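You operate a simulated robot arm through the tools that you are given. There is no shell and no other tool. Be economical: measure what you need, move in short steps, check, and stop when the job is done.

You are at the controls of a simulated robot arm. One attempt, no reset.

TASK
Clamp the teal cap on the black stand and set the grey slider at the small hole.
Fine: cap on first, then the grey star knob to HOLD. Put the green pin in the hole, then move the slider up against it.

Only the result counts: the job must be done as asked and must still hold three seconds after the hand-in. Knocking over, shifting, dropping, spilling or breaking anything else fails it. A push-on lid holds only when it is set on centred and level and pressed home; a screw cap is set on level and turned clockwise until tight.

THE ROBOT
A 6-joint arm with a two-finger parallel gripper, fixed in place. Base frame: the origin is at the foot of the arm, x ahead of it, y to its left, z up; the work surface is at about z = 80. Readings come in cm, degrees, newtons and seconds.
With the tool pointing down near the work surface it reaches from about 24 to 64 cm from the base axis. Its first joint turns from -66.0 to 66.0 degrees. Payload 2.7 kg.
Tool frame: the origin (TCP) lies between the finger pads and is the grasp point; the fingertips stand 2.3 cm ahead of it; z points along the fingers, y is the line along which they close. Largest opening 9.4 cm; finger width 3.8, thickness 1; the body of the gripper, 5.4 by 9.6 cm, starts 3.9 cm behind the TCP.
Orientation is told as [roll, pitch, yaw] about the base's x, y, z axes, in that order, counted from this pose: with the fingers straight down and closing along the base's y, the tool's x points along the base's -x, its y along +y and its z along -z.

THE INTERFACE
- The arm moves only by the tool move_arm. Its arguments are lists of equal length, an entry for each row: "slide": the shift along the tool's x, y, z in mm, a list of three; "dr": the turn, a rotation vector about the tool's x, y, z in degrees, a list of three; "jaw": the gripper command, from -1 (fully open) to 1 (shut), values between in proportion. In form: {"slide": [[dx, dy, dz], ...], "dr": [[wx, wy, wz], ...], "jaw": [jaw, ...]}. A call has 1 to 8 rows; each row shifts and turns the commanded pose from where the row before left it, along the tool's axes as they then stand. Each row takes 0.2 s and may step no farther than 5 cm and 8.6 degrees from the row before; otherwise, or with a gripper value out of range, the whole call is refused. A pose out of reach is approached as far as the arm can. The call stops where the force on the tool passes 70 N (or 10 N more than at its start, if that is more) or the arm is blocked; 0.2 s more then pass. Each finger travels about 4.5 cm/s and halts on what it meets, pressing with about 38 N; the grip force reading is that of the motor and also rises with nothing between the fingers. The clock runs only during rows and for 0.2 s after the last one: add rows that do not move to give the fingers time. The reply holds the time, the measured pose of the TCP, the force on the tool along the base axes, the opening and the grip force, in the units named above and with some noise.
- Cameras (640 x 400 px; columns grow to the right, rows downward): "scene" is fixed at [6.72, -42.43, 140.87]; the picture's right is [0.84, -0.54, 0.00], its down [-0.29, -0.45, -0.85] and it looks along [0.46, 0.71, -0.53] (base axes); focal length 339 px, centre (320, 200). "wrist" rides on the gripper at [8.6, 1.6, -7.5] in the tool frame; the picture's right is [-0.18, 0.98, 0.00], its down [-0.58, -0.11, -0.81] and it looks along [-0.79, -0.15, 0.59] (tool axes); focal length 243 px, centre (320, 200). There is no depth. A picture from a camera that has moved, and an enlarged one, comes with that camera's place and axes in the base frame and with its lens.
- camera(camera): a new picture of that camera. No time passes.
- enlarge(camera, box): a new picture of the part [left, top, right, bottom] of that camera's present view, enlarged. No time passes.
- job_done(): hands the job in; it is judged then, once.

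Work in short steps. Places have to be worked out from the pictures, the camera data and where the tool is seen: move nearer, look again, correct. Check each grasp and each placing, and mend what went wrong. You have 120 turns and 64 pictures in all, those below and enlarged ones among them. Open the gripper and draw the arm clear of the work before you hand the job in, unless the task says otherwise; then end with one line.

The tools are called after "Request:" as a command line: name --argument value ..., lists and objects as JSON in quotes. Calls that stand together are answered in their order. move_arm: Moves the arm, as the interface text tells. Its arguments: {"type":"object","properties":{"slide":{"type":"array","items":{"type":"array","items":{"type":"number"}}},"dr":{"type":"array","items":{"type":"array","items":{"type":"number"}}},"jaw":{"type":"array","items":{"type":"number"}}},"required":["slide","dr","jaw"]} The other tools are called the same way: camera (camera) takes a picture; enlarge (camera, box) takes an enlarged picture of a part of a camera's view; job_done () hands the job in.

At the start:

```text
time_s: 0.0
eef_pos: [35.1, 12.54, 108.63]
tcp_rot: [0.1, -0.1, 0.1]
force: [-0.1, 0.0, -0.4]
width: 9.42
gripper_force: 0.1
```

scene: 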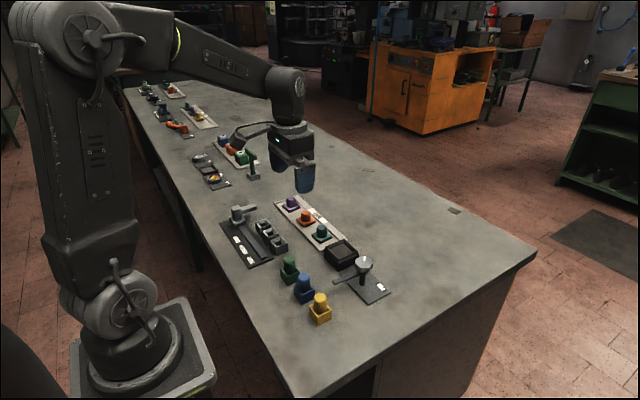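
wrist: 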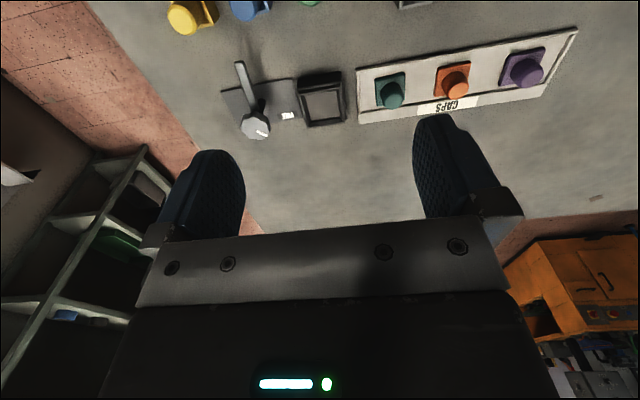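

The pictures show the caps tray, a black stand next to a star knob, three pins and a slider rail. I enlarge the views to identify the details.

Request:
enlarge --camera "scene" --box '[210, 180, 400, 330]'

Request:
enlarge --camera "wrist" --box '[140, 0, 600, 160]'

```text
2.67 times, centred on (305, 255) of scene
camera zoom: at [6.72, -42.43, 140.87], right [0.84, -0.54, 0.0], down [-0.29, -0.45, -0.85], along [0.46, 0.71, -0.53], focal length 904 px, centre (360, 53)
```

zoom: 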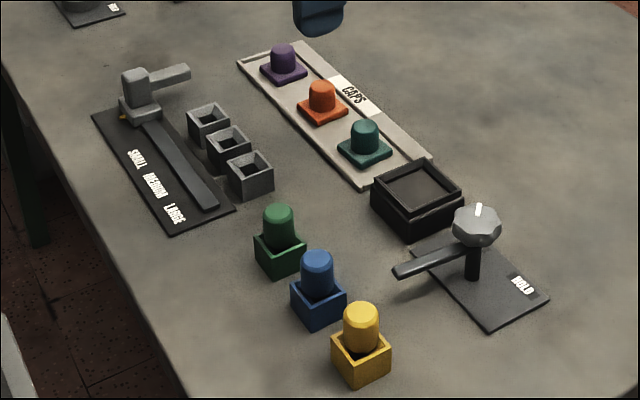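

```text
1.39 times, centred on (370, 80) of wrist
camera zoom: at [26.37, 14.19, 116.09], right [0.18, 0.98, 0.0], down [0.58, -0.11, 0.81], along [0.79, -0.15, -0.59], focal length 338 px, centre (250, 367)
```

zoom: 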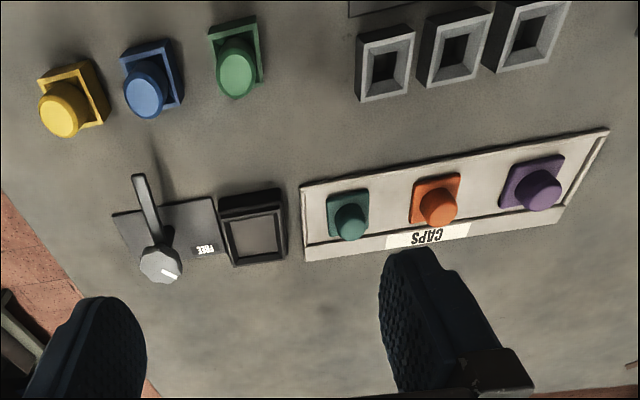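

Caps lie in a row at x≈47.7, with teal at y≈20. The stand is at about (47.5, 10.3), and the clamp post at about (47.3, 1.4) with its knob on FREE. The sockets are near (35.5, 22–32). I move so the wrist camera can see the sockets and slider.

Request:
move_arm --slide '[[20, 34, 16], [20, 34, 16], [20, 34, 16], [20, 34, 16]]' --dr '[[0, 0, 0], [0, 0, 0], [0, 0, 0], [0, 0, 0]]' --jaw '[-1, -1, -1, -1]'

Request:
camera --camera "wrist"

Request:
enlarge --camera "scene" --box '[210, 190, 310, 270]'

Request:
enlarge --camera "scene" --box '[310, 220, 410, 310]'

```text
time_s: 1.0
eef_pos: [27.02, 26.26, 102.26]
tcp_rot: [0.0, -0.1, -0.1]
force: [0.1, 0.3, -0.2]
width: 9.38
gripper_force: 0.1
```

```text
59 pictures are left
camera wrist: at [18.29, 27.96, 109.72], right [0.18, 0.98, 0.0], down [0.58, -0.11, 0.81], along [0.79, -0.15, -0.59], focal length 243 px, centre (320, 200)
```

wrist: 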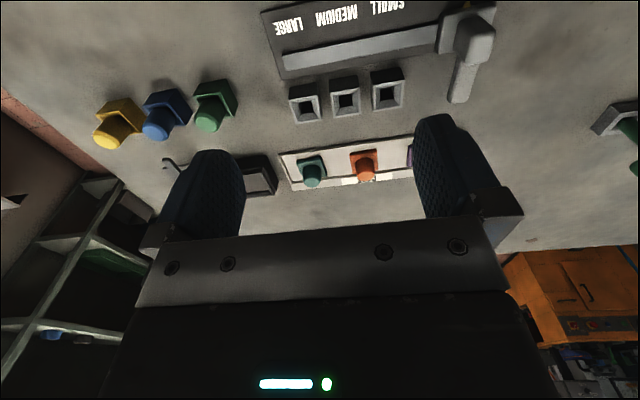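

```text
5.00 times, centred on (260, 230) of scene
camera zoom: at [6.72, -42.44, 140.87], right [0.84, -0.54, 0.0], down [-0.29, -0.45, -0.85], along [0.46, 0.71, -0.53], focal length 1696 px, centre (620, 50)
```

zoom: 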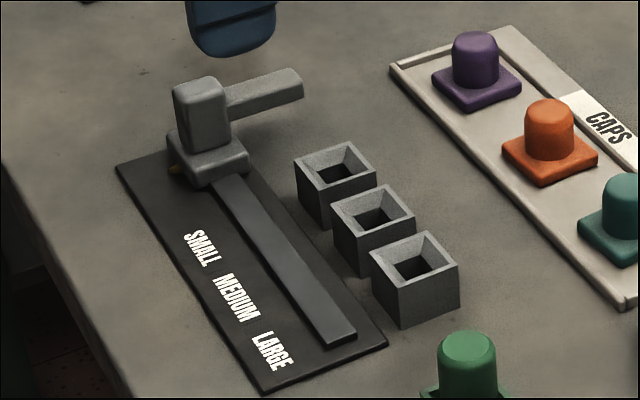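

```text
4.44 times, centred on (360, 265) of scene
camera zoom: at [6.72, -42.44, 140.87], right [0.84, -0.54, 0.0], down [-0.29, -0.45, -0.85], along [0.46, 0.71, -0.53], focal length 1507 px, centre (142, -89)
```

zoom: 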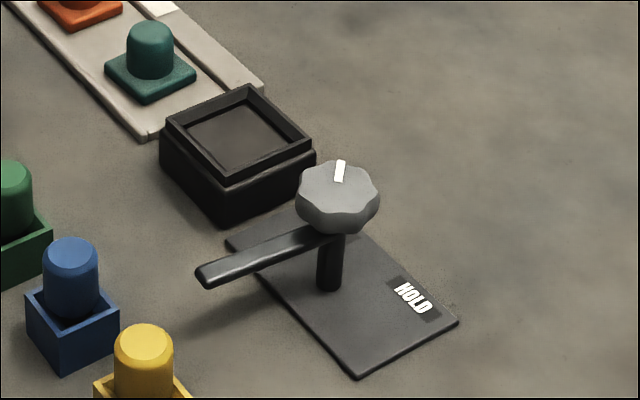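

The labels match the sockets: SMALL is the one nearest the slider. Teal cap is around (47.3, 21.1). I move above it with the jaw partly closed to refine.

Request:
move_arm --slide '[[-40.6, -10.3, 14.6], [-40.6, -10.3, 14.6], [-40.6, -10.3, 14.6], [-40.6, -10.3, 14.6], [-40.6, -10.3, 14.6]]' --dr '[[0, 0, 0], [0, 0, 0], [0, 0, 0], [0, 0, 0], [0, 0, 0]]' --jaw '[-0.3, -0.3, -0.3, -0.3, -0.3]'

Request:
camera --camera "wrist"

Request:
enlarge --camera "scene" --box '[260, 150, 380, 270]'

```text
time_s: 2.2
eef_pos: [47.68, 20.97, 95.32]
tcp_rot: [0.1, -0.1, 0.0]
force: [0.3, 0.2, -0.4]
width: 6.1
gripper_force: 0.1
```

```text
56 pictures are left
camera wrist: at [38.77, 22.53, 102.7], right [0.18, 0.98, 0.0], down [0.58, -0.11, 0.81], along [0.79, -0.15, -0.59], focal length 243 px, centre (320, 200)
```

wrist: 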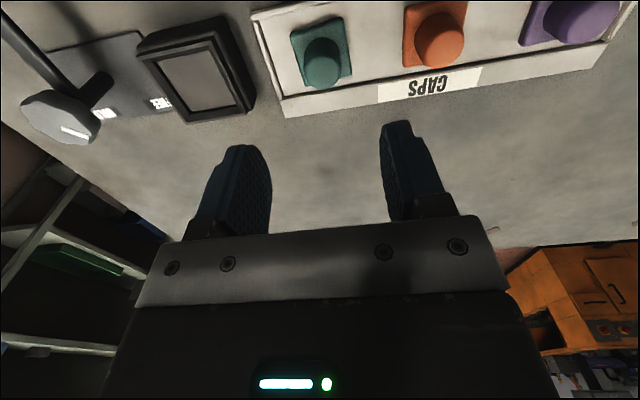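

```text
3.33 times, centred on (320, 210) of scene
camera zoom: at [6.72, -42.43, 140.87], right [0.84, -0.54, 0.0], down [-0.29, -0.45, -0.85], along [0.45, 0.71, -0.53], focal length 1131 px, centre (320, 167)
```

zoom: 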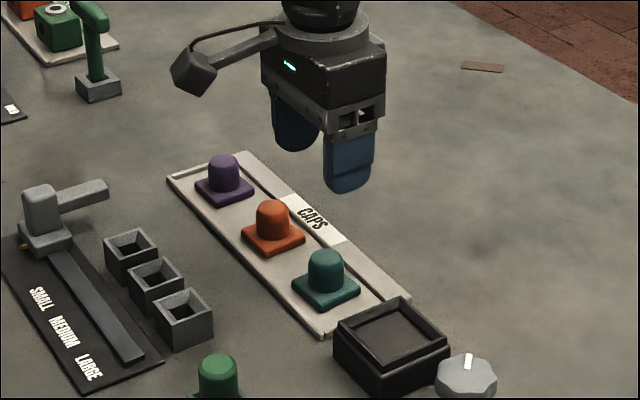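

The cap sits at about (47.45, 20.95), nearly under the TCP. I descend so the fingertips stop just above its flange, keeping watch on the force.

Request:
move_arm --slide '[[2, 0, 40], [0, 0, 40], [0, 0, 18]]' --dr '[[0, 0, 0], [0, 0, 0], [0, 0, 0]]' --jaw '[-0.3, -0.3, -0.3]'

Request:
enlarge --camera "scene" --box '[280, 190, 380, 270]'

Request:
camera --camera "wrist"

```text
time_s: 3.0
eef_pos: [47.23, 20.79, 85.19]
tcp_rot: [0.1, -0.1, 0.1]
force: [0.2, 0.5, -0.3]
width: 6.15
gripper_force: 0.1
```

```text
5.00 times, centred on (330, 230) of scene
camera zoom: at [6.72, -42.43, 140.87], right [0.84, -0.54, 0.0], down [-0.29, -0.45, -0.85], along [0.46, 0.71, -0.53], focal length 1696 px, centre (270, 50)
```

zoom: 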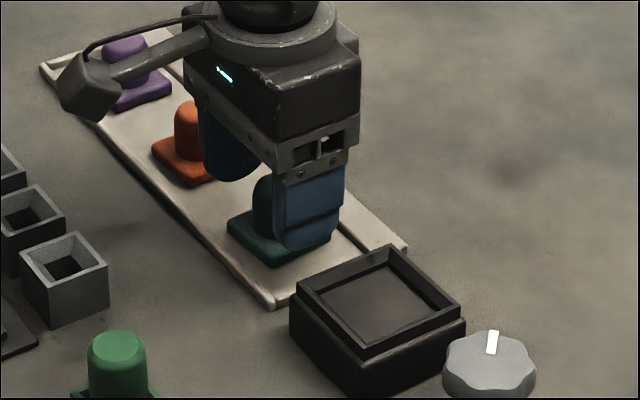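

```text
53 pictures are left
camera wrist: at [38.52, 22.42, 92.62], right [0.18, 0.98, 0.0], down [0.58, -0.11, 0.81], along [0.79, -0.15, -0.59], focal length 243 px, centre (320, 200)
```

wrist: 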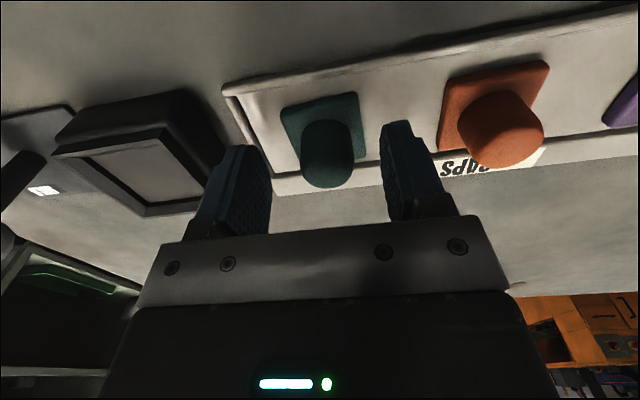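

The knob is centred between the fingers. I lower 7 mm more and close.

Request:
move_arm --slide '[[0, 1, 7], [0, 0, 0], [0, 0, 0], [0, 0, 0], [0, 0, 0]]' --dr '[[0, 0, 0], [0, 0, 0], [0, 0, 0], [0, 0, 0], [0, 0, 0]]' --jaw '[-0.3, 1, 1, 1, 1]'

```text
time_s: 4.2
eef_pos: [47.29, 20.9, 84.54]
tcp_rot: [0.1, -0.1, 0.1]
force: [1.3, 0.4, 0.5]
width: 2.86
gripper_force: 37.9
```

The fingers are gripping 2.86 cm, as wide as the knob. I lift it 7 cm and look.

Request:
move_arm --slide '[[0, 0, -30], [0, 0, -40]]' --dr '[[0, 0, 0], [0, 0, 0]]' --jaw '[1, 1]'

Request:
camera --camera "wrist"

Request:
enlarge --camera "scene" --box '[280, 170, 400, 270]'

```text
time_s: 4.8
eef_pos: [47.2, 20.95, 91.38]
tcp_rot: [0.1, -0.1, 0.0]
force: [-0.2, 0.6, 0.3]
width: 2.84
gripper_force: 38.1
```

```text
52 pictures are left
camera wrist: at [38.61, 22.58, 98.8], right [0.18, 0.98, 0.0], down [0.58, -0.11, 0.81], along [0.79, -0.15, -0.59], focal length 243 px, centre (320, 200)
```

wrist: 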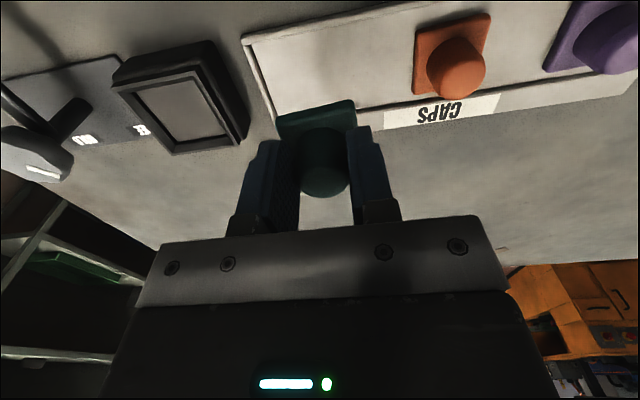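

```text
4.00 times, centred on (340, 220) of scene
camera zoom: at [6.72, -42.43, 140.87], right [0.84, -0.54, 0.0], down [-0.29, -0.45, -0.85], along [0.46, 0.71, -0.53], focal length 1357 px, centre (240, 120)
```

zoom: 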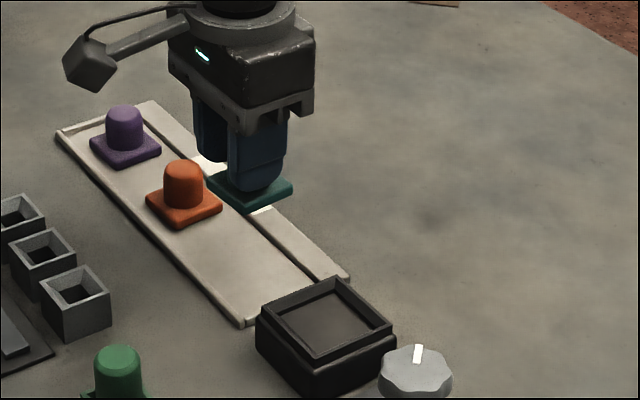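

The cap is held level. I enlarge the stand in this wrist view to get its corners.

Request:
enlarge --camera "wrist" --box '[60, 20, 260, 180]'

Request:
enlarge --camera "scene" --box '[330, 230, 390, 280]'

```text
2.50 times, centred on (160, 100) of wrist
camera zoom: at [38.61, 22.58, 98.8], right [0.18, 0.98, 0.0], down [0.58, -0.11, 0.81], along [0.79, -0.15, -0.59], focal length 606 px, centre (720, 450)
```

zoom: 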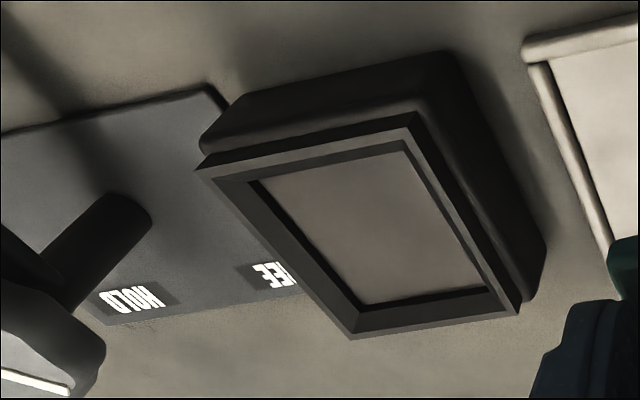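

```text
8.00 times, centred on (360, 255) of scene
camera zoom: at [6.72, -42.43, 140.87], right [0.84, -0.54, 0.0], down [-0.29, -0.45, -0.85], along [0.46, 0.71, -0.53], focal length 2713 px, centre (0, -240)
```

zoom: 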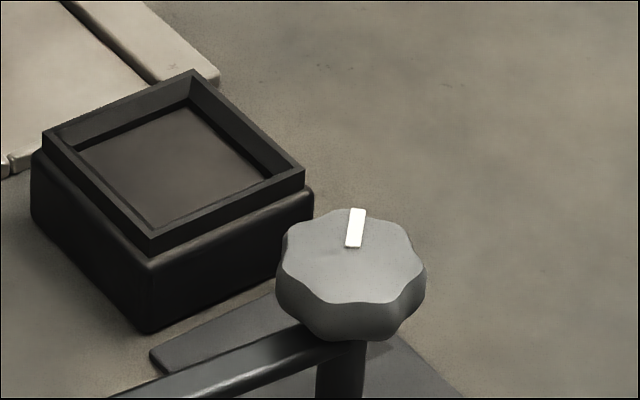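

Stand rim centre works out at (47.2, 10.9, 83.7) with about zero yaw, and the cap is centred on the TCP. I carry it over the stand at this height and check.

Request:
move_arm --slide '[[0, -34, 0], [0, -34, 0], [0, -32, 0]]' --dr '[[0, 0, 0], [0, 0, 0], [0, 0, 0]]' --jaw '[1, 1, 1]'

Request:
enlarge --camera "wrist" --box '[200, 0, 440, 200]'

Request:
enlarge --camera "scene" --box '[310, 210, 400, 280]'

```text
time_s: 5.6
eef_pos: [47.36, 11.09, 91.66]
tcp_rot: [0.0, 0.0, 0.0]
force: [0.3, -0.3, -0.4]
width: 2.84
gripper_force: 38.2
```

```text
2.00 times, centred on (320, 100) of wrist
camera zoom: at [38.61, 12.71, 99.1], right [0.18, 0.98, 0.0], down [0.58, -0.11, 0.81], along [0.79, -0.15, -0.59], focal length 485 px, centre (320, 400)
```

zoom: 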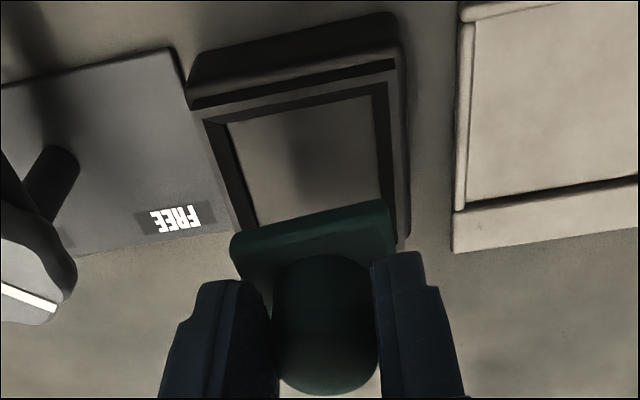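

```text
5.71 times, centred on (355, 245) of scene
camera zoom: at [6.73, -42.43, 140.87], right [0.84, -0.54, 0.0], down [-0.29, -0.45, -0.85], along [0.45, 0.71, -0.53], focal length 1938 px, centre (120, -57)
```

zoom: 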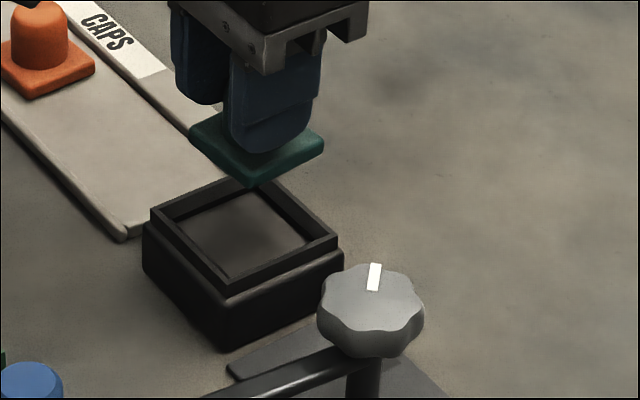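

The flange seems turned slightly relative to the rim. I enlarge more to measure its yaw.

Request:
enlarge --camera "scene" --box '[336, 222, 376, 252]'

Request:
enlarge --camera "wrist" --box '[280, 20, 430, 150]'

```text
13.33 times, centred on (356, 237) of scene
camera zoom: at [6.73, -42.43, 140.87], right [0.84, -0.54, 0.0], down [-0.29, -0.45, -0.85], along [0.45, 0.71, -0.53], focal length 4522 px, centre (-160, -293)
```

zoom: 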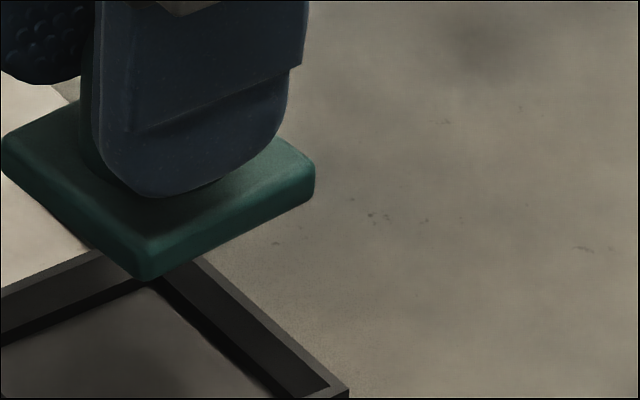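

```text
3.08 times, centred on (355, 85) of wrist
camera zoom: at [38.61, 12.71, 99.1], right [0.18, 0.98, 0.0], down [0.58, -0.11, 0.81], along [0.79, -0.15, -0.59], focal length 746 px, centre (212, 554)
```

zoom: 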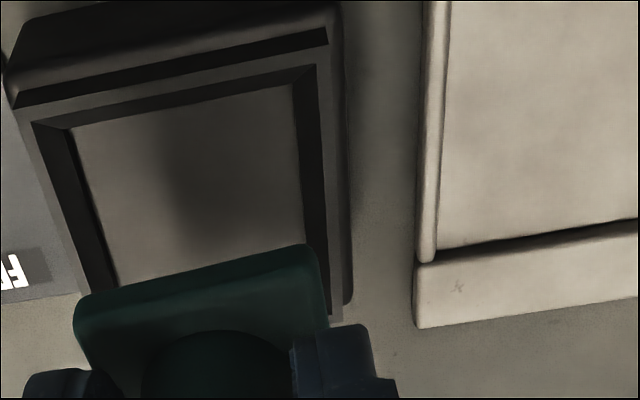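

The flange is about 4° counter-clockwise of the stand. I turn the tool 4° clockwise and lower to just above the rim.

Request:
move_arm --slide '[[0, 0, 16], [0, 0, 16]]' --dr '[[0, 0, 4], [0, 0, 0]]' --jaw '[1, 1]'

Request:
enlarge --camera "wrist" --box '[220, 50, 420, 190]'

Request:
enlarge --camera "scene" --box '[328, 230, 378, 270]'

```text
time_s: 6.2
eef_pos: [47.23, 11.11, 88.22]
tcp_rot: [0.0, -0.2, -3.9]
force: [1.0, -0.3, -0.3]
width: 2.83
gripper_force: 38.4
```

```text
2.86 times, centred on (320, 120) of wrist
camera zoom: at [38.76, 13.38, 95.73], right [0.25, 0.97, 0.0], down [0.57, -0.15, 0.81], along [0.78, -0.2, -0.59], focal length 693 px, centre (320, 429)
```

zoom: 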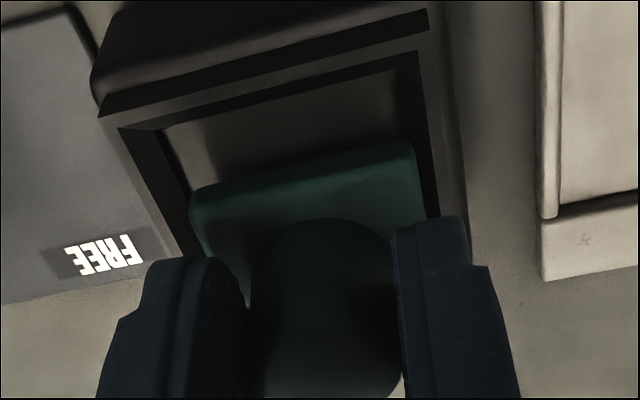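

```text
10.00 times, centred on (353, 250) of scene
camera zoom: at [6.72, -42.43, 140.87], right [0.84, -0.54, 0.0], down [-0.29, -0.45, -0.85], along [0.46, 0.71, -0.53], focal length 3392 px, centre (-10, -300)
```

zoom: 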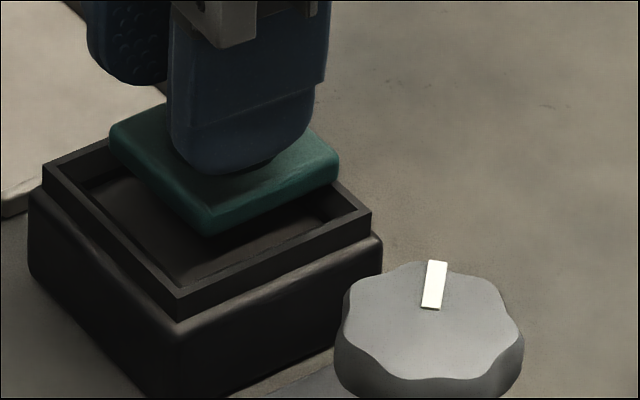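

The yaw now matches. The views suggest the cap needs about 2–3 mm toward −y and −x. I apply that, lower slightly and re-check.

Request:
move_arm --slide '[[2, -3, 0], [0, 0, 3]]' --dr '[[0, 0, 0], [0, 0, 0]]' --jaw '[1, 1]'

Request:
enlarge --camera "wrist" --box '[220, 50, 420, 190]'

Request:
enlarge --camera "scene" --box '[328, 230, 378, 270]'

```text
time_s: 6.8
eef_pos: [47.02, 10.74, 88.17]
tcp_rot: [0.0, -0.1, -3.9]
force: [-2.7, 0.4, 3.4]
width: 2.83
gripper_force: 38.9
```

```text
2.86 times, centred on (320, 120) of wrist
camera zoom: at [38.48, 13.05, 95.51], right [0.25, 0.97, 0.0], down [0.57, -0.15, 0.81], along [0.78, -0.2, -0.59], focal length 693 px, centre (320, 429)
```

zoom: 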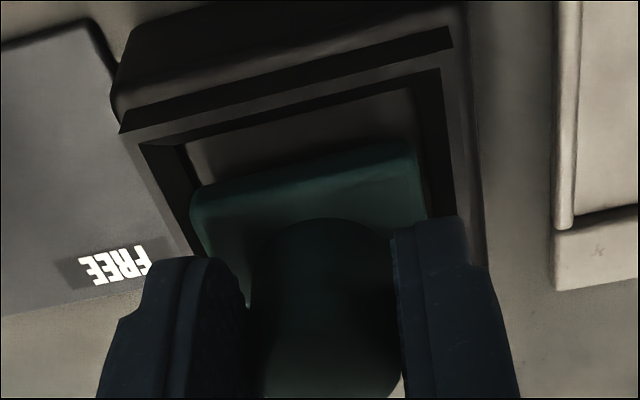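

```text
10.00 times, centred on (353, 250) of scene
camera zoom: at [6.71, -42.43, 140.87], right [0.84, -0.54, 0.0], down [-0.29, -0.45, -0.85], along [0.46, 0.71, -0.53], focal length 3392 px, centre (-10, -300)
```

zoom: 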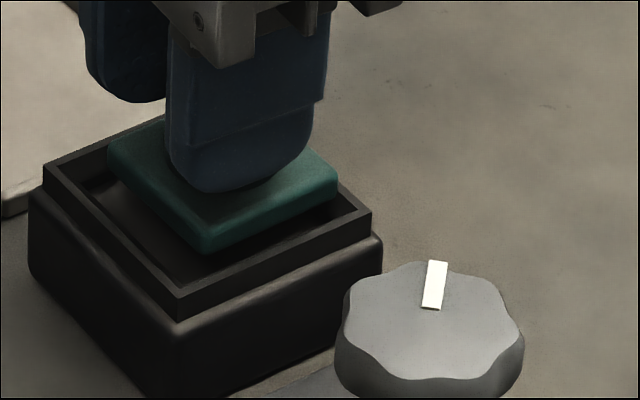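

Both centres agree within about 2 mm, and clearance in the recess is around 2–3 mm. I nudge 1 mm in +x and lower gently, watching force.

Request:
move_arm --slide '[[-1, 0, 2], [0, 0, 2]]' --dr '[[0, 0, 0], [0, 0, 0]]' --jaw '[1, 1]'

Request:
enlarge --camera "scene" --box '[328, 230, 378, 270]'

Request:
enlarge --camera "wrist" --box '[220, 50, 420, 190]'

```text
time_s: 7.4
eef_pos: [47.03, 10.9, 88.09]
tcp_rot: [0.1, -0.1, -3.9]
force: [-29.6, -2.5, 49.6]
width: 2.81
gripper_force: 37.6
```

```text
10.00 times, centred on (353, 250) of scene
camera zoom: at [6.57, -42.46, 140.87], right [0.84, -0.54, 0.0], down [-0.29, -0.45, -0.85], along [0.46, 0.71, -0.53], focal length 3392 px, centre (-10, -300)
```

zoom: 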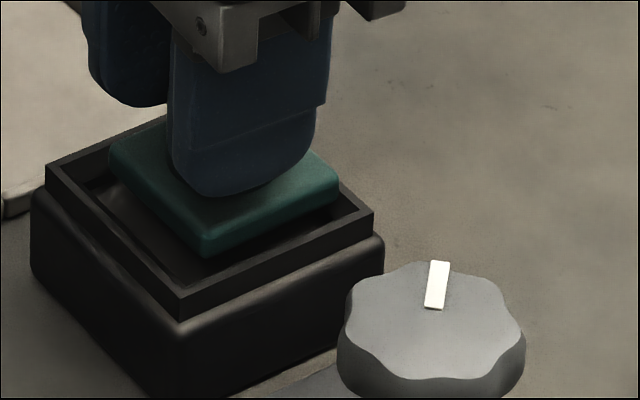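

```text
2.86 times, centred on (320, 120) of wrist
camera zoom: at [38.48, 13.05, 95.36], right [0.25, 0.97, 0.0], down [0.57, -0.15, 0.81], along [0.78, -0.2, -0.59], focal length 693 px, centre (320, 429)
```

zoom: 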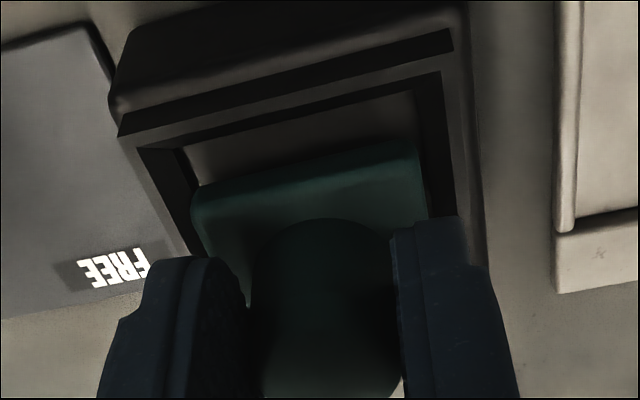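

The force (−x and up) shows the flange catching the +x rim, as the scene view hinted. I lift, shift 6 mm in −x and 1.5 mm in −y, and look.

Request:
move_arm --slide '[[0, 0, -5], [6, -1.5, 0], [0, 0, 0]]' --dr '[[0, 0, 0], [0, 0, 0], [0, 0, 0]]' --jaw '[1, 1, 1]'

Request:
enlarge --camera "scene" --box '[328, 230, 378, 270]'

Request:
enlarge --camera "wrist" --box '[220, 50, 420, 190]'

```text
time_s: 8.2
eef_pos: [46.3, 10.6, 88.19]
tcp_rot: [0.1, -0.1, -3.9]
force: [-0.1, 0.3, -0.4]
width: 2.83
gripper_force: 37.8
```

```text
10.00 times, centred on (353, 250) of scene
camera zoom: at [6.73, -42.43, 140.87], right [0.84, -0.54, 0.0], down [-0.29, -0.45, -0.85], along [0.46, 0.71, -0.53], focal length 3392 px, centre (-10, -300)
```

zoom: 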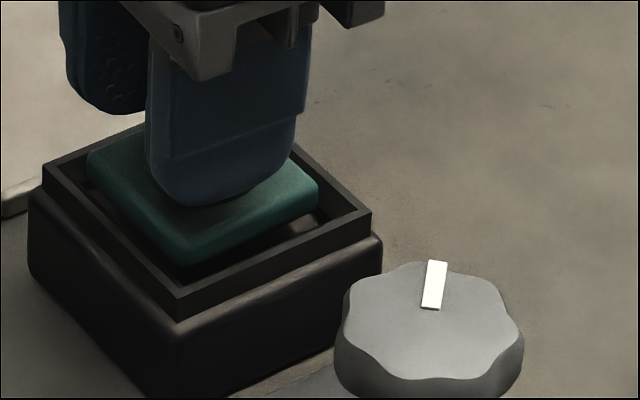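

```text
2.86 times, centred on (320, 120) of wrist
camera zoom: at [37.78, 12.86, 95.56], right [0.25, 0.97, 0.0], down [0.57, -0.15, 0.81], along [0.78, -0.2, -0.59], focal length 693 px, centre (320, 429)
```

zoom: 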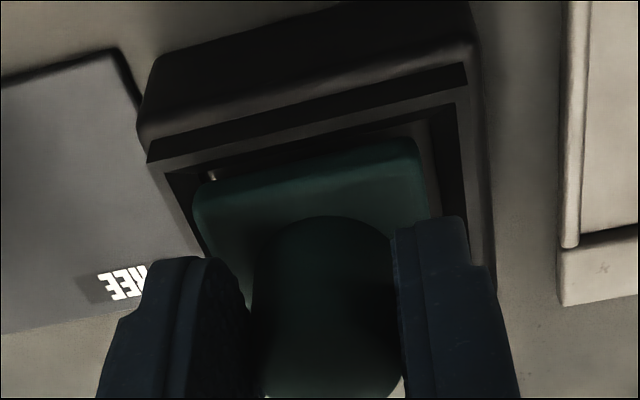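

The scene and wrist estimates straddle the centre. I come back 2.5 mm in +x and descend gently, reading the force sign.

Request:
move_arm --slide '[[-2.5, 0, 0], [0, 0, 3], [0, 0, 2]]' --dr '[[0, 0, 0], [0, 0, 0], [0, 0, 0]]' --jaw '[1, 1, 1]'

```text
time_s: 9.0
eef_pos: [46.61, 10.81, 87.61]
tcp_rot: [0.0, -0.1, -3.9]
force: [-0.2, 0.2, 0.3]
width: 2.81
gripper_force: 38.5
```

No contact at z=87.6, already below the earlier contact height, so the flange is entering the recess. I continue down.

Request:
move_arm --slide '[[0, 0, 2], [0, 0, 2]]' --dr '[[0, 0, 0], [0, 0, 0]]' --jaw '[1, 1]'

```text
time_s: 9.6
eef_pos: [46.78, 10.86, 87.33]
tcp_rot: [0.2, -0.3, -4.0]
force: [-8.5, 3.9, 25.7]
width: 2.81
gripper_force: 38.4
```

Some contact at z≈87.3. I look before pressing.

Request:
enlarge --camera "scene" --box '[328, 230, 378, 270]'

Request:
enlarge --camera "wrist" --box '[240, 60, 400, 170]'

```text
10.00 times, centred on (353, 250) of scene
camera zoom: at [6.67, -42.43, 140.87], right [0.84, -0.54, 0.0], down [-0.29, -0.45, -0.85], along [0.46, 0.71, -0.53], focal length 3392 px, centre (-10, -300)
```

zoom: 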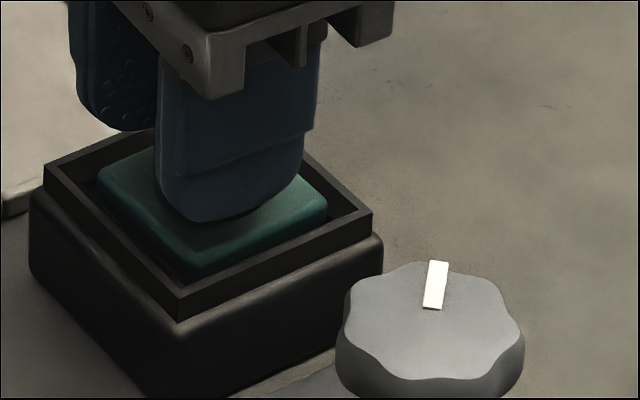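

```text
3.64 times, centred on (320, 115) of wrist
camera zoom: at [38.12, 12.96, 94.77], right [0.25, 0.97, 0.0], down [0.57, -0.15, 0.81], along [0.78, -0.2, -0.59], focal length 882 px, centre (320, 509)
```

zoom: 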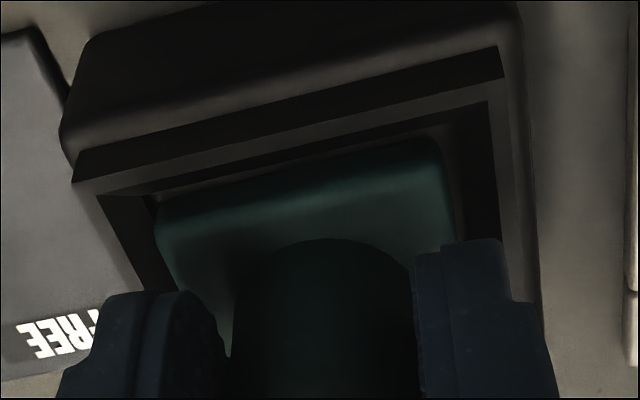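

The flange is inside the recess. I press down further in small steps.

Request:
move_arm --slide '[[0, 0, 1.5], [0, 0, 1.5]]' --dr '[[0, 0, 0], [0, 0, 0]]' --jaw '[1, 1]'

Request:
enlarge --camera "scene" --box '[328, 230, 378, 270]'

```text
time_s: 10.2
eef_pos: [46.71, 10.79, 87.29]
tcp_rot: [0.1, -0.3, -4.0]
force: [-21.7, -1.5, 50.3]
width: 2.78
gripper_force: 37.4
```

```text
10.00 times, centred on (353, 250) of scene
camera zoom: at [6.59, -42.45, 140.87], right [0.84, -0.54, 0.0], down [-0.29, -0.45, -0.85], along [0.46, 0.71, -0.53], focal length 3392 px, centre (-10, -300)
```

zoom: 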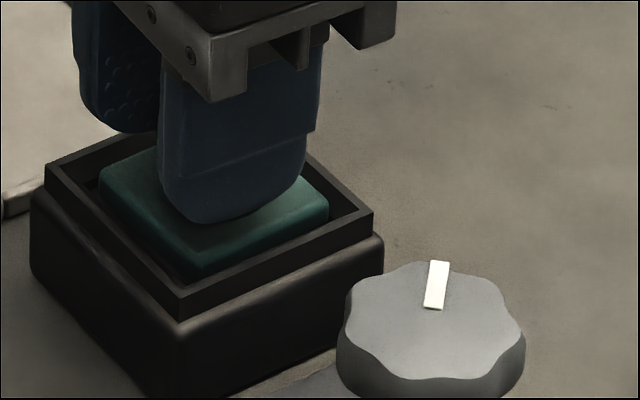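

Sideways force remains in −x, which suggests the flange rides on a sloped +x inner wall. I ease off, shift 2 mm in −x and press again to compare depth.

Request:
move_arm --slide '[[0, 0, -5], [2, 0, 0], [0, 0, 3], [0, 0, 2]]' --dr '[[0, 0, 0], [0, 0, 0], [0, 0, 0], [0, 0, 0]]' --jaw '[1, 1, 1, 1]'

```text
time_s: 11.2
eef_pos: [46.66, 10.76, 87.26]
tcp_rot: [0.1, -0.4, -3.9]
force: [-7.3, 4.0, 42.0]
width: 2.78
gripper_force: 37.7
```

Depth is the same with much less sideways force, so it appears to rest on the floor. I press once more to about 60 N, then release and inspect.

Request:
move_arm --slide '[[0, 0, 1.5], [0, 0, -3], [0, 0, 0], [0, 0, 0], [0, 0, -40], [0, 0, -40]]' --dr '[[0, 0, 0], [0, 0, 0], [0, 0, 0], [0, 0, 0], [0, 0, 0], [0, 0, 0]]' --jaw '[1, 1, -0.3, -0.3, -0.3, -0.3]'

Request:
enlarge --camera "scene" --box '[328, 230, 378, 270]'

Request:
enlarge --camera "wrist" --box '[240, 20, 400, 130]'

```text
time_s: 12.6
eef_pos: [46.71, 10.77, 95.2]
tcp_rot: [0.1, -0.1, -3.9]
force: [1.2, 0.7, 0.4]
width: 6.12
gripper_force: 0.0
```

```text
10.00 times, centred on (353, 250) of scene
camera zoom: at [6.72, -42.43, 140.87], right [0.84, -0.54, 0.0], down [-0.29, -0.45, -0.85], along [0.46, 0.71, -0.53], focal length 3392 px, centre (-10, -300)
```

zoom: 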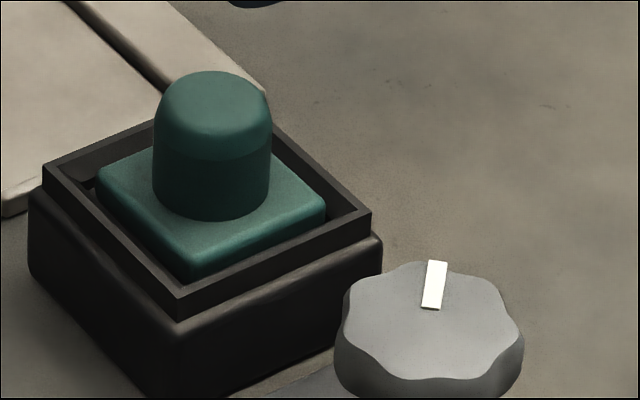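

```text
3.64 times, centred on (320, 75) of wrist
camera zoom: at [38.07, 12.99, 102.54], right [0.25, 0.97, 0.0], down [0.57, -0.15, 0.81], along [0.78, -0.2, -0.59], focal length 882 px, centre (320, 654)
```

zoom: 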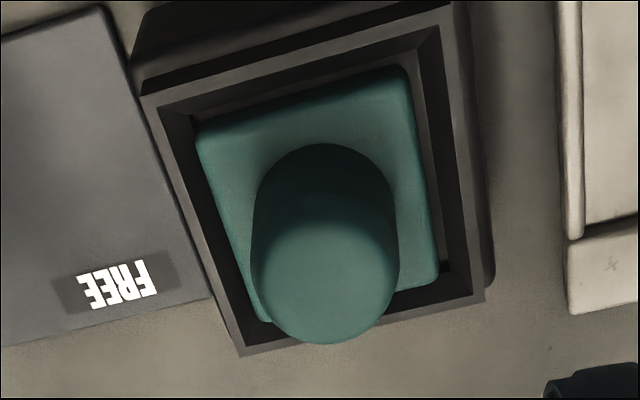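

The cap is seated level and centred in the stand. Next is the star knob: I move above it, undoing the yaw.

Request:
move_arm --slide '[[0, 0, -20], [0, -47, 0], [0, -47, 0]]' --dr '[[0, 0, -4], [0, 0, 0], [0, 0, 0]]' --jaw '[-0.3, -0.3, -0.6]'

Request:
camera --camera "wrist"

Request:
enlarge --camera "scene" --box '[310, 220, 400, 310]'

```text
time_s: 13.4
eef_pos: [46.77, 1.27, 97.02]
tcp_rot: [0.1, -0.1, 0.1]
force: [0.6, -0.3, -1.3]
width: 7.51
gripper_force: 0.0
```

```text
31 pictures are left
camera wrist: at [38.08, 2.9, 104.39], right [0.18, 0.98, 0.0], down [0.58, -0.11, 0.81], along [0.79, -0.15, -0.59], focal length 243 px, centre (320, 200)
```

wrist: 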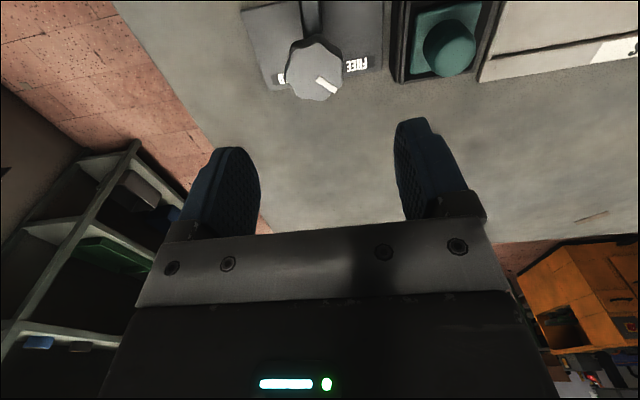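

```text
4.44 times, centred on (355, 265) of scene
camera zoom: at [6.73, -42.43, 140.87], right [0.84, -0.54, 0.0], down [-0.29, -0.45, -0.85], along [0.45, 0.71, -0.53], focal length 1507 px, centre (164, -89)
```

zoom: 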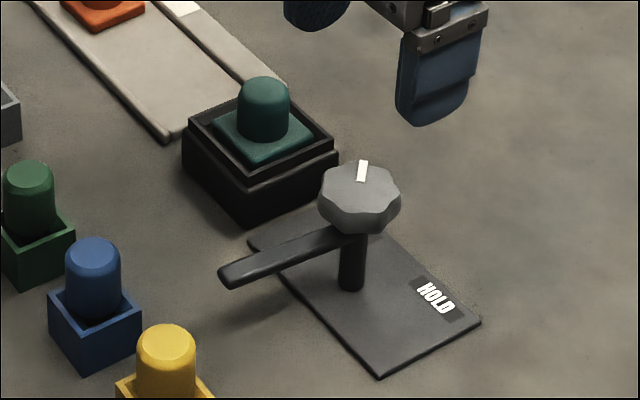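

Knob triangulates to (46.3, 1.1) with its top at z≈87.2, and the lever is at z≈84.4. I descend to straddle the knob, keeping fingertips above the lever.

Request:
move_arm --slide '[[4, -1.5, 30], [0, 0, 35], [0, 0, 15]]' --dr '[[0, 0, 0], [0, 0, 0], [0, 0, 0]]' --jaw '[-0.6, -0.5, -0.5]'

Request:
camera --camera "wrist"

Request:
enlarge --camera "scene" --box '[310, 220, 400, 310]'

```text
time_s: 14.2
eef_pos: [46.23, 1.28, 88.95]
tcp_rot: [0.1, -0.1, 0.1]
force: [0.1, -0.6, 0.0]
width: 7.06
gripper_force: 0.1
```

```text
29 pictures are left
camera wrist: at [37.51, 2.84, 96.41], right [0.18, 0.98, 0.0], down [0.58, -0.11, 0.81], along [0.79, -0.15, -0.59], focal length 243 px, centre (320, 200)
```

wrist: 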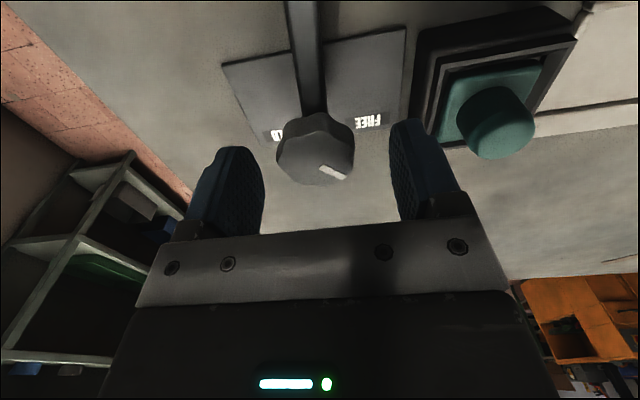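

```text
4.44 times, centred on (355, 265) of scene
camera zoom: at [6.72, -42.43, 140.87], right [0.84, -0.54, 0.0], down [-0.29, -0.45, -0.85], along [0.46, 0.71, -0.53], focal length 1507 px, centre (164, -89)
```

zoom: 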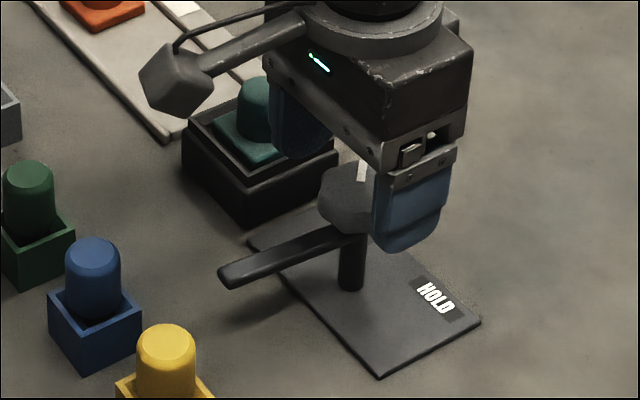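

The knob is a few mm toward −y of the jaw middle. I shift −3 mm, lower 14 mm, then close slowly.

Request:
move_arm --slide '[[0, -3, 7], [0, 0, 7], [0, 0, 0], [0, 0, 0], [0, 0, 0], [0, 0, 0]]' --dr '[[0, 0, 0], [0, 0, 0], [0, 0, 0], [0, 0, 0], [0, 0, 0], [0, 0, 0]]' --jaw '[-0.5, -0.5, -0.1, 0.1, 0.15, 0.15]'

Request:
enlarge --camera "wrist" --box '[220, 80, 420, 240]'

```text
time_s: 15.6
eef_pos: [46.3, 0.93, 87.51]
tcp_rot: [0.2, -0.1, 0.1]
force: [1.1, 5.8, -2.7]
width: 4.25
gripper_force: 3.0
```

```text
2.50 times, centred on (320, 160) of wrist
camera zoom: at [37.65, 2.54, 94.98], right [0.18, 0.98, 0.0], down [0.58, -0.11, 0.81], along [0.79, -0.15, -0.59], focal length 606 px, centre (320, 300)
```

zoom: 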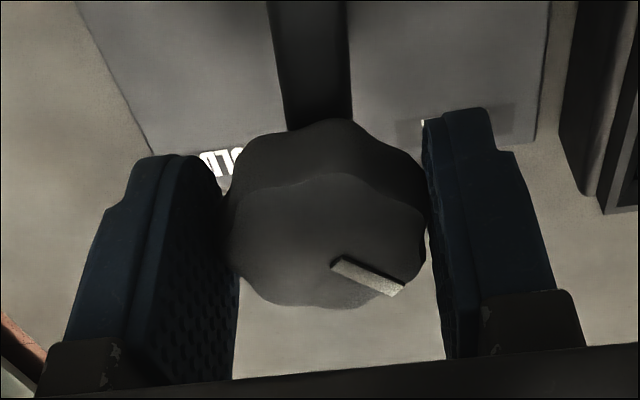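

The +y finger is touching first. I shift +1 mm and close fully.

Request:
move_arm --slide '[[0, 1, 0], [0, 0, 0], [0, 0, 0]]' --dr '[[0, 0, 0], [0, 0, 0], [0, 0, 0]]' --jaw '[0.15, 1, 1]'

```text
time_s: 16.4
eef_pos: [46.28, 1.02, 87.69]
tcp_rot: [-0.1, -0.1, 0.1]
force: [5.0, -3.3, -4.1]
width: 4.11
gripper_force: 44.9
```

The grip is 4.1 cm with little side force. I turn clockwise (positive about tool z) 24° first.

Request:
move_arm --slide '[[0, 0, 0], [0, 0, 0], [0, 0, 0]]' --dr '[[0, 0, 8], [0, 0, 8], [0, 0, 8]]' --jaw '[1, 1, 1]'

Request:
enlarge --camera "scene" --box '[310, 220, 400, 310]'

```text
time_s: 17.2
eef_pos: [46.26, 1.2, 87.59]
tcp_rot: [0.3, -0.3, -24.0]
force: [25.5, 2.1, -18.1]
width: 4.14
gripper_force: 44.5
```

```text
4.44 times, centred on (355, 265) of scene
camera zoom: at [6.82, -42.43, 140.87], right [0.84, -0.54, 0.0], down [-0.29, -0.45, -0.84], along [0.45, 0.71, -0.54], focal length 1507 px, centre (164, -89)
```

zoom: 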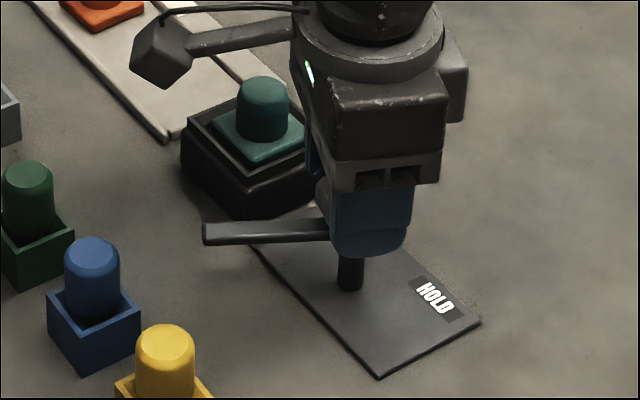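

The lever follows. A side force of 25 N in +x shows my grip is slightly off the axis, so I shift 2 mm in +x and continue turning.

Request:
move_arm --slide '[[-1.8, 0.8, 0.5], [0, 0, 0], [0, 0, 0], [0, 0, 0]]' --dr '[[0, 0, 0], [0, 0, 8], [0, 0, 8], [0, 0, 8]]' --jaw '[1, 1, 1, 1]'

```text
time_s: 18.2
eef_pos: [46.43, 1.03, 87.69]
tcp_rot: [0.1, 0.0, -47.9]
force: [1.9, 8.5, 15.5]
width: 4.15
gripper_force: 45.2
```

Forces are small at 48°. I continue to 72°.

Request:
move_arm --slide '[[0, 0, 0], [0, 0, 0], [0, 0, 0]]' --dr '[[0, 0, 8], [0, 0, 8], [0, 0, 8]]' --jaw '[1, 1, 1]'

Request:
enlarge --camera "scene" --box '[310, 220, 400, 310]'

```text
time_s: 19.0
eef_pos: [46.4, 1.15, 87.56]
tcp_rot: [0.2, -0.1, -72.1]
force: [1.2, 12.4, 22.9]
width: 4.12
gripper_force: 44.4
```

```text
4.44 times, centred on (355, 265) of scene
camera zoom: at [6.69, -42.4, 140.88], right [0.84, -0.54, 0.0], down [-0.29, -0.45, -0.85], along [0.46, 0.71, -0.53], focal length 1507 px, centre (164, -89)
```

zoom: 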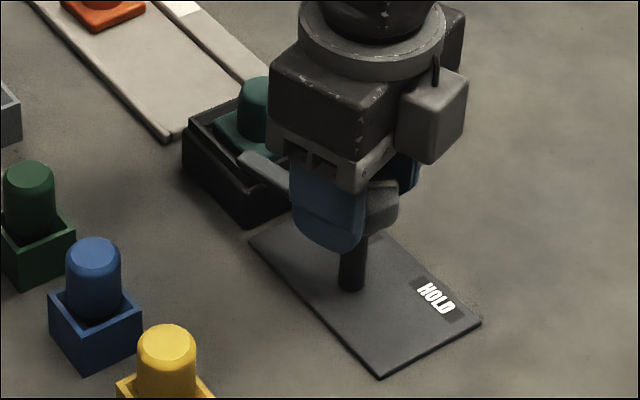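

The lever is swinging over the cap's flange. I turn another 16°.

Request:
move_arm --slide '[[0, 0, 0], [0, 0, 0]]' --dr '[[0, 0, 8], [0, 0, 8]]' --jaw '[1, 1]'

Request:
enlarge --camera "wrist" --box '[220, 80, 420, 240]'

```text
time_s: 19.6
eef_pos: [46.51, 1.17, 87.7]
tcp_rot: [0.2, 0.2, -88.1]
force: [2.6, 19.9, 22.6]
width: 4.11
gripper_force: 44.6
```

```text
2.50 times, centred on (320, 160) of wrist
camera zoom: at [47.75, 9.87, 95.1], right [0.99, -0.15, 0.0], down [-0.09, -0.59, 0.8], along [-0.12, -0.8, -0.59], focal length 606 px, centre (320, 300)
```

zoom: 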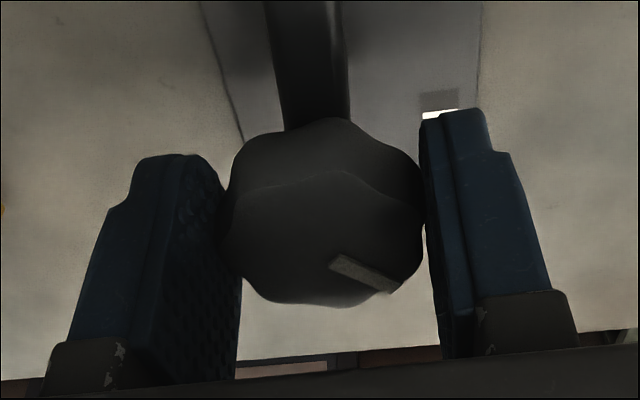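

The knob did not slip in the jaws. I turn the last 2°, release and lift to check.

Request:
move_arm --slide '[[0, 0, 0], [0, 0, 0], [0, 0, 0], [0, 0, 0], [0, 0, -45], [0, 0, -45]]' --dr '[[0, 0, 2], [0, 0, 0], [0, 0, 0], [0, 0, 0], [0, 0, 0], [0, 0, 0]]' --jaw '[1, 1, -0.5, -0.5, -0.5, -0.5]'

Request:
enlarge --camera "scene" --box '[310, 220, 400, 310]'

Request:
camera --camera "wrist"

```text
time_s: 21.0
eef_pos: [46.47, 0.98, 96.88]
tcp_rot: [0.0, 0.0, -90.0]
force: [-0.3, -0.1, -0.5]
width: 7.04
gripper_force: 0.0
```

```text
4.44 times, centred on (355, 265) of scene
camera zoom: at [6.72, -42.43, 140.87], right [0.84, -0.54, 0.0], down [-0.29, -0.45, -0.85], along [0.46, 0.71, -0.53], focal length 1507 px, centre (164, -89)
```

zoom: 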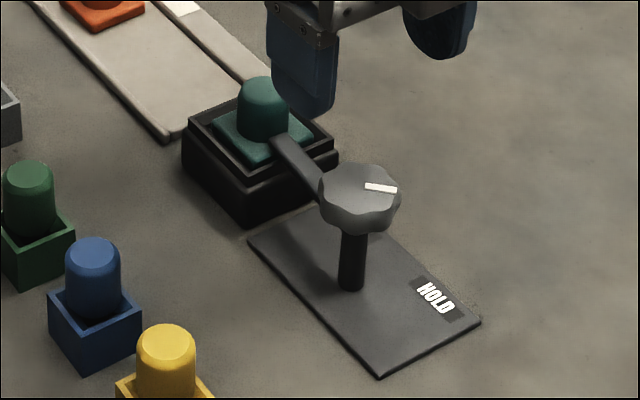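

```text
22 pictures are left
camera wrist: at [47.97, 9.68, 104.21], right [0.98, -0.18, 0.0], down [-0.11, -0.58, 0.81], along [-0.15, -0.79, -0.59], focal length 243 px, centre (320, 200)
```

wrist: 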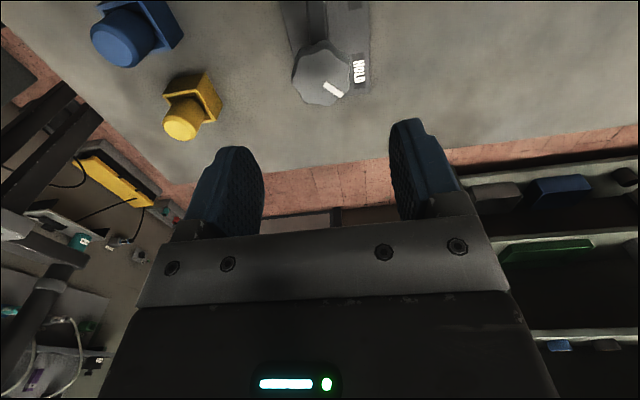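

The pointer now faces HOLD, and the lever lies on the cap flange. Next I rotate back to yaw 0 while rising, then go to the green pin near (32.9, 12).

Request:
move_arm --slide '[[0, 0, -4], [0, 0, -4], [0, 0, -4], [0, 0, -4], [0, 0, 0], [0, 0, 0], [0, 0, 0], [0, 0, 0]]' --dr '[[0, 0, -8.5], [0, 0, -8.5], [0, 0, -8.5], [0, 0, -8.5], [0, 0, -8.5], [0, 0, -8.5], [0, 0, -8.5], [0, 0, -8.5]]' --jaw '[-0.3, -0.3, -0.3, -0.3, -0.3, -0.3, -0.3, -0.3]'

Request:
move_arm --slide '[[0, 0, 0], [0, 0, 0], [0, 0, 0], [34, 27, 0], [34, 28, 0], [34, 28, 0], [34, 27, 0]]' --dr '[[0, 0, -8], [0, 0, -8], [0, 0, -6], [0, 0, 0], [0, 0, 0], [0, 0, 0], [0, 0, 0]]' --jaw '[-0.3, -0.3, -0.3, -0.3, -0.3, -0.3, -0.3]'

Request:
camera --camera "wrist"

```text
time_s: 22.8
eef_pos: [46.25, 1.04, 98.42]
tcp_rot: [0.1, -0.1, -21.8]
force: [0.1, 0.2, 0.4]
width: 6.14
gripper_force: 0.1
```

```text
time_s: 24.4
eef_pos: [32.35, 12.17, 98.28]
tcp_rot: [0.2, 0.0, -0.1]
force: [0.2, -0.2, -0.3]
width: 6.1
gripper_force: 0.0
```

```text
21 pictures are left
camera wrist: at [23.74, 13.7, 105.61], right [0.18, 0.98, 0.0], down [0.58, -0.11, 0.81], along [0.79, -0.15, -0.59], focal length 243 px, centre (320, 200)
```

wrist: 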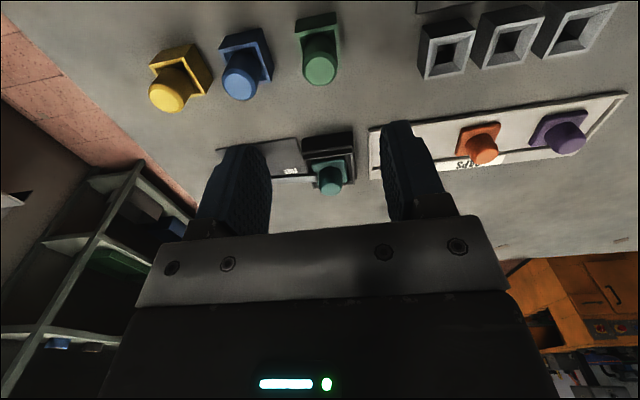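

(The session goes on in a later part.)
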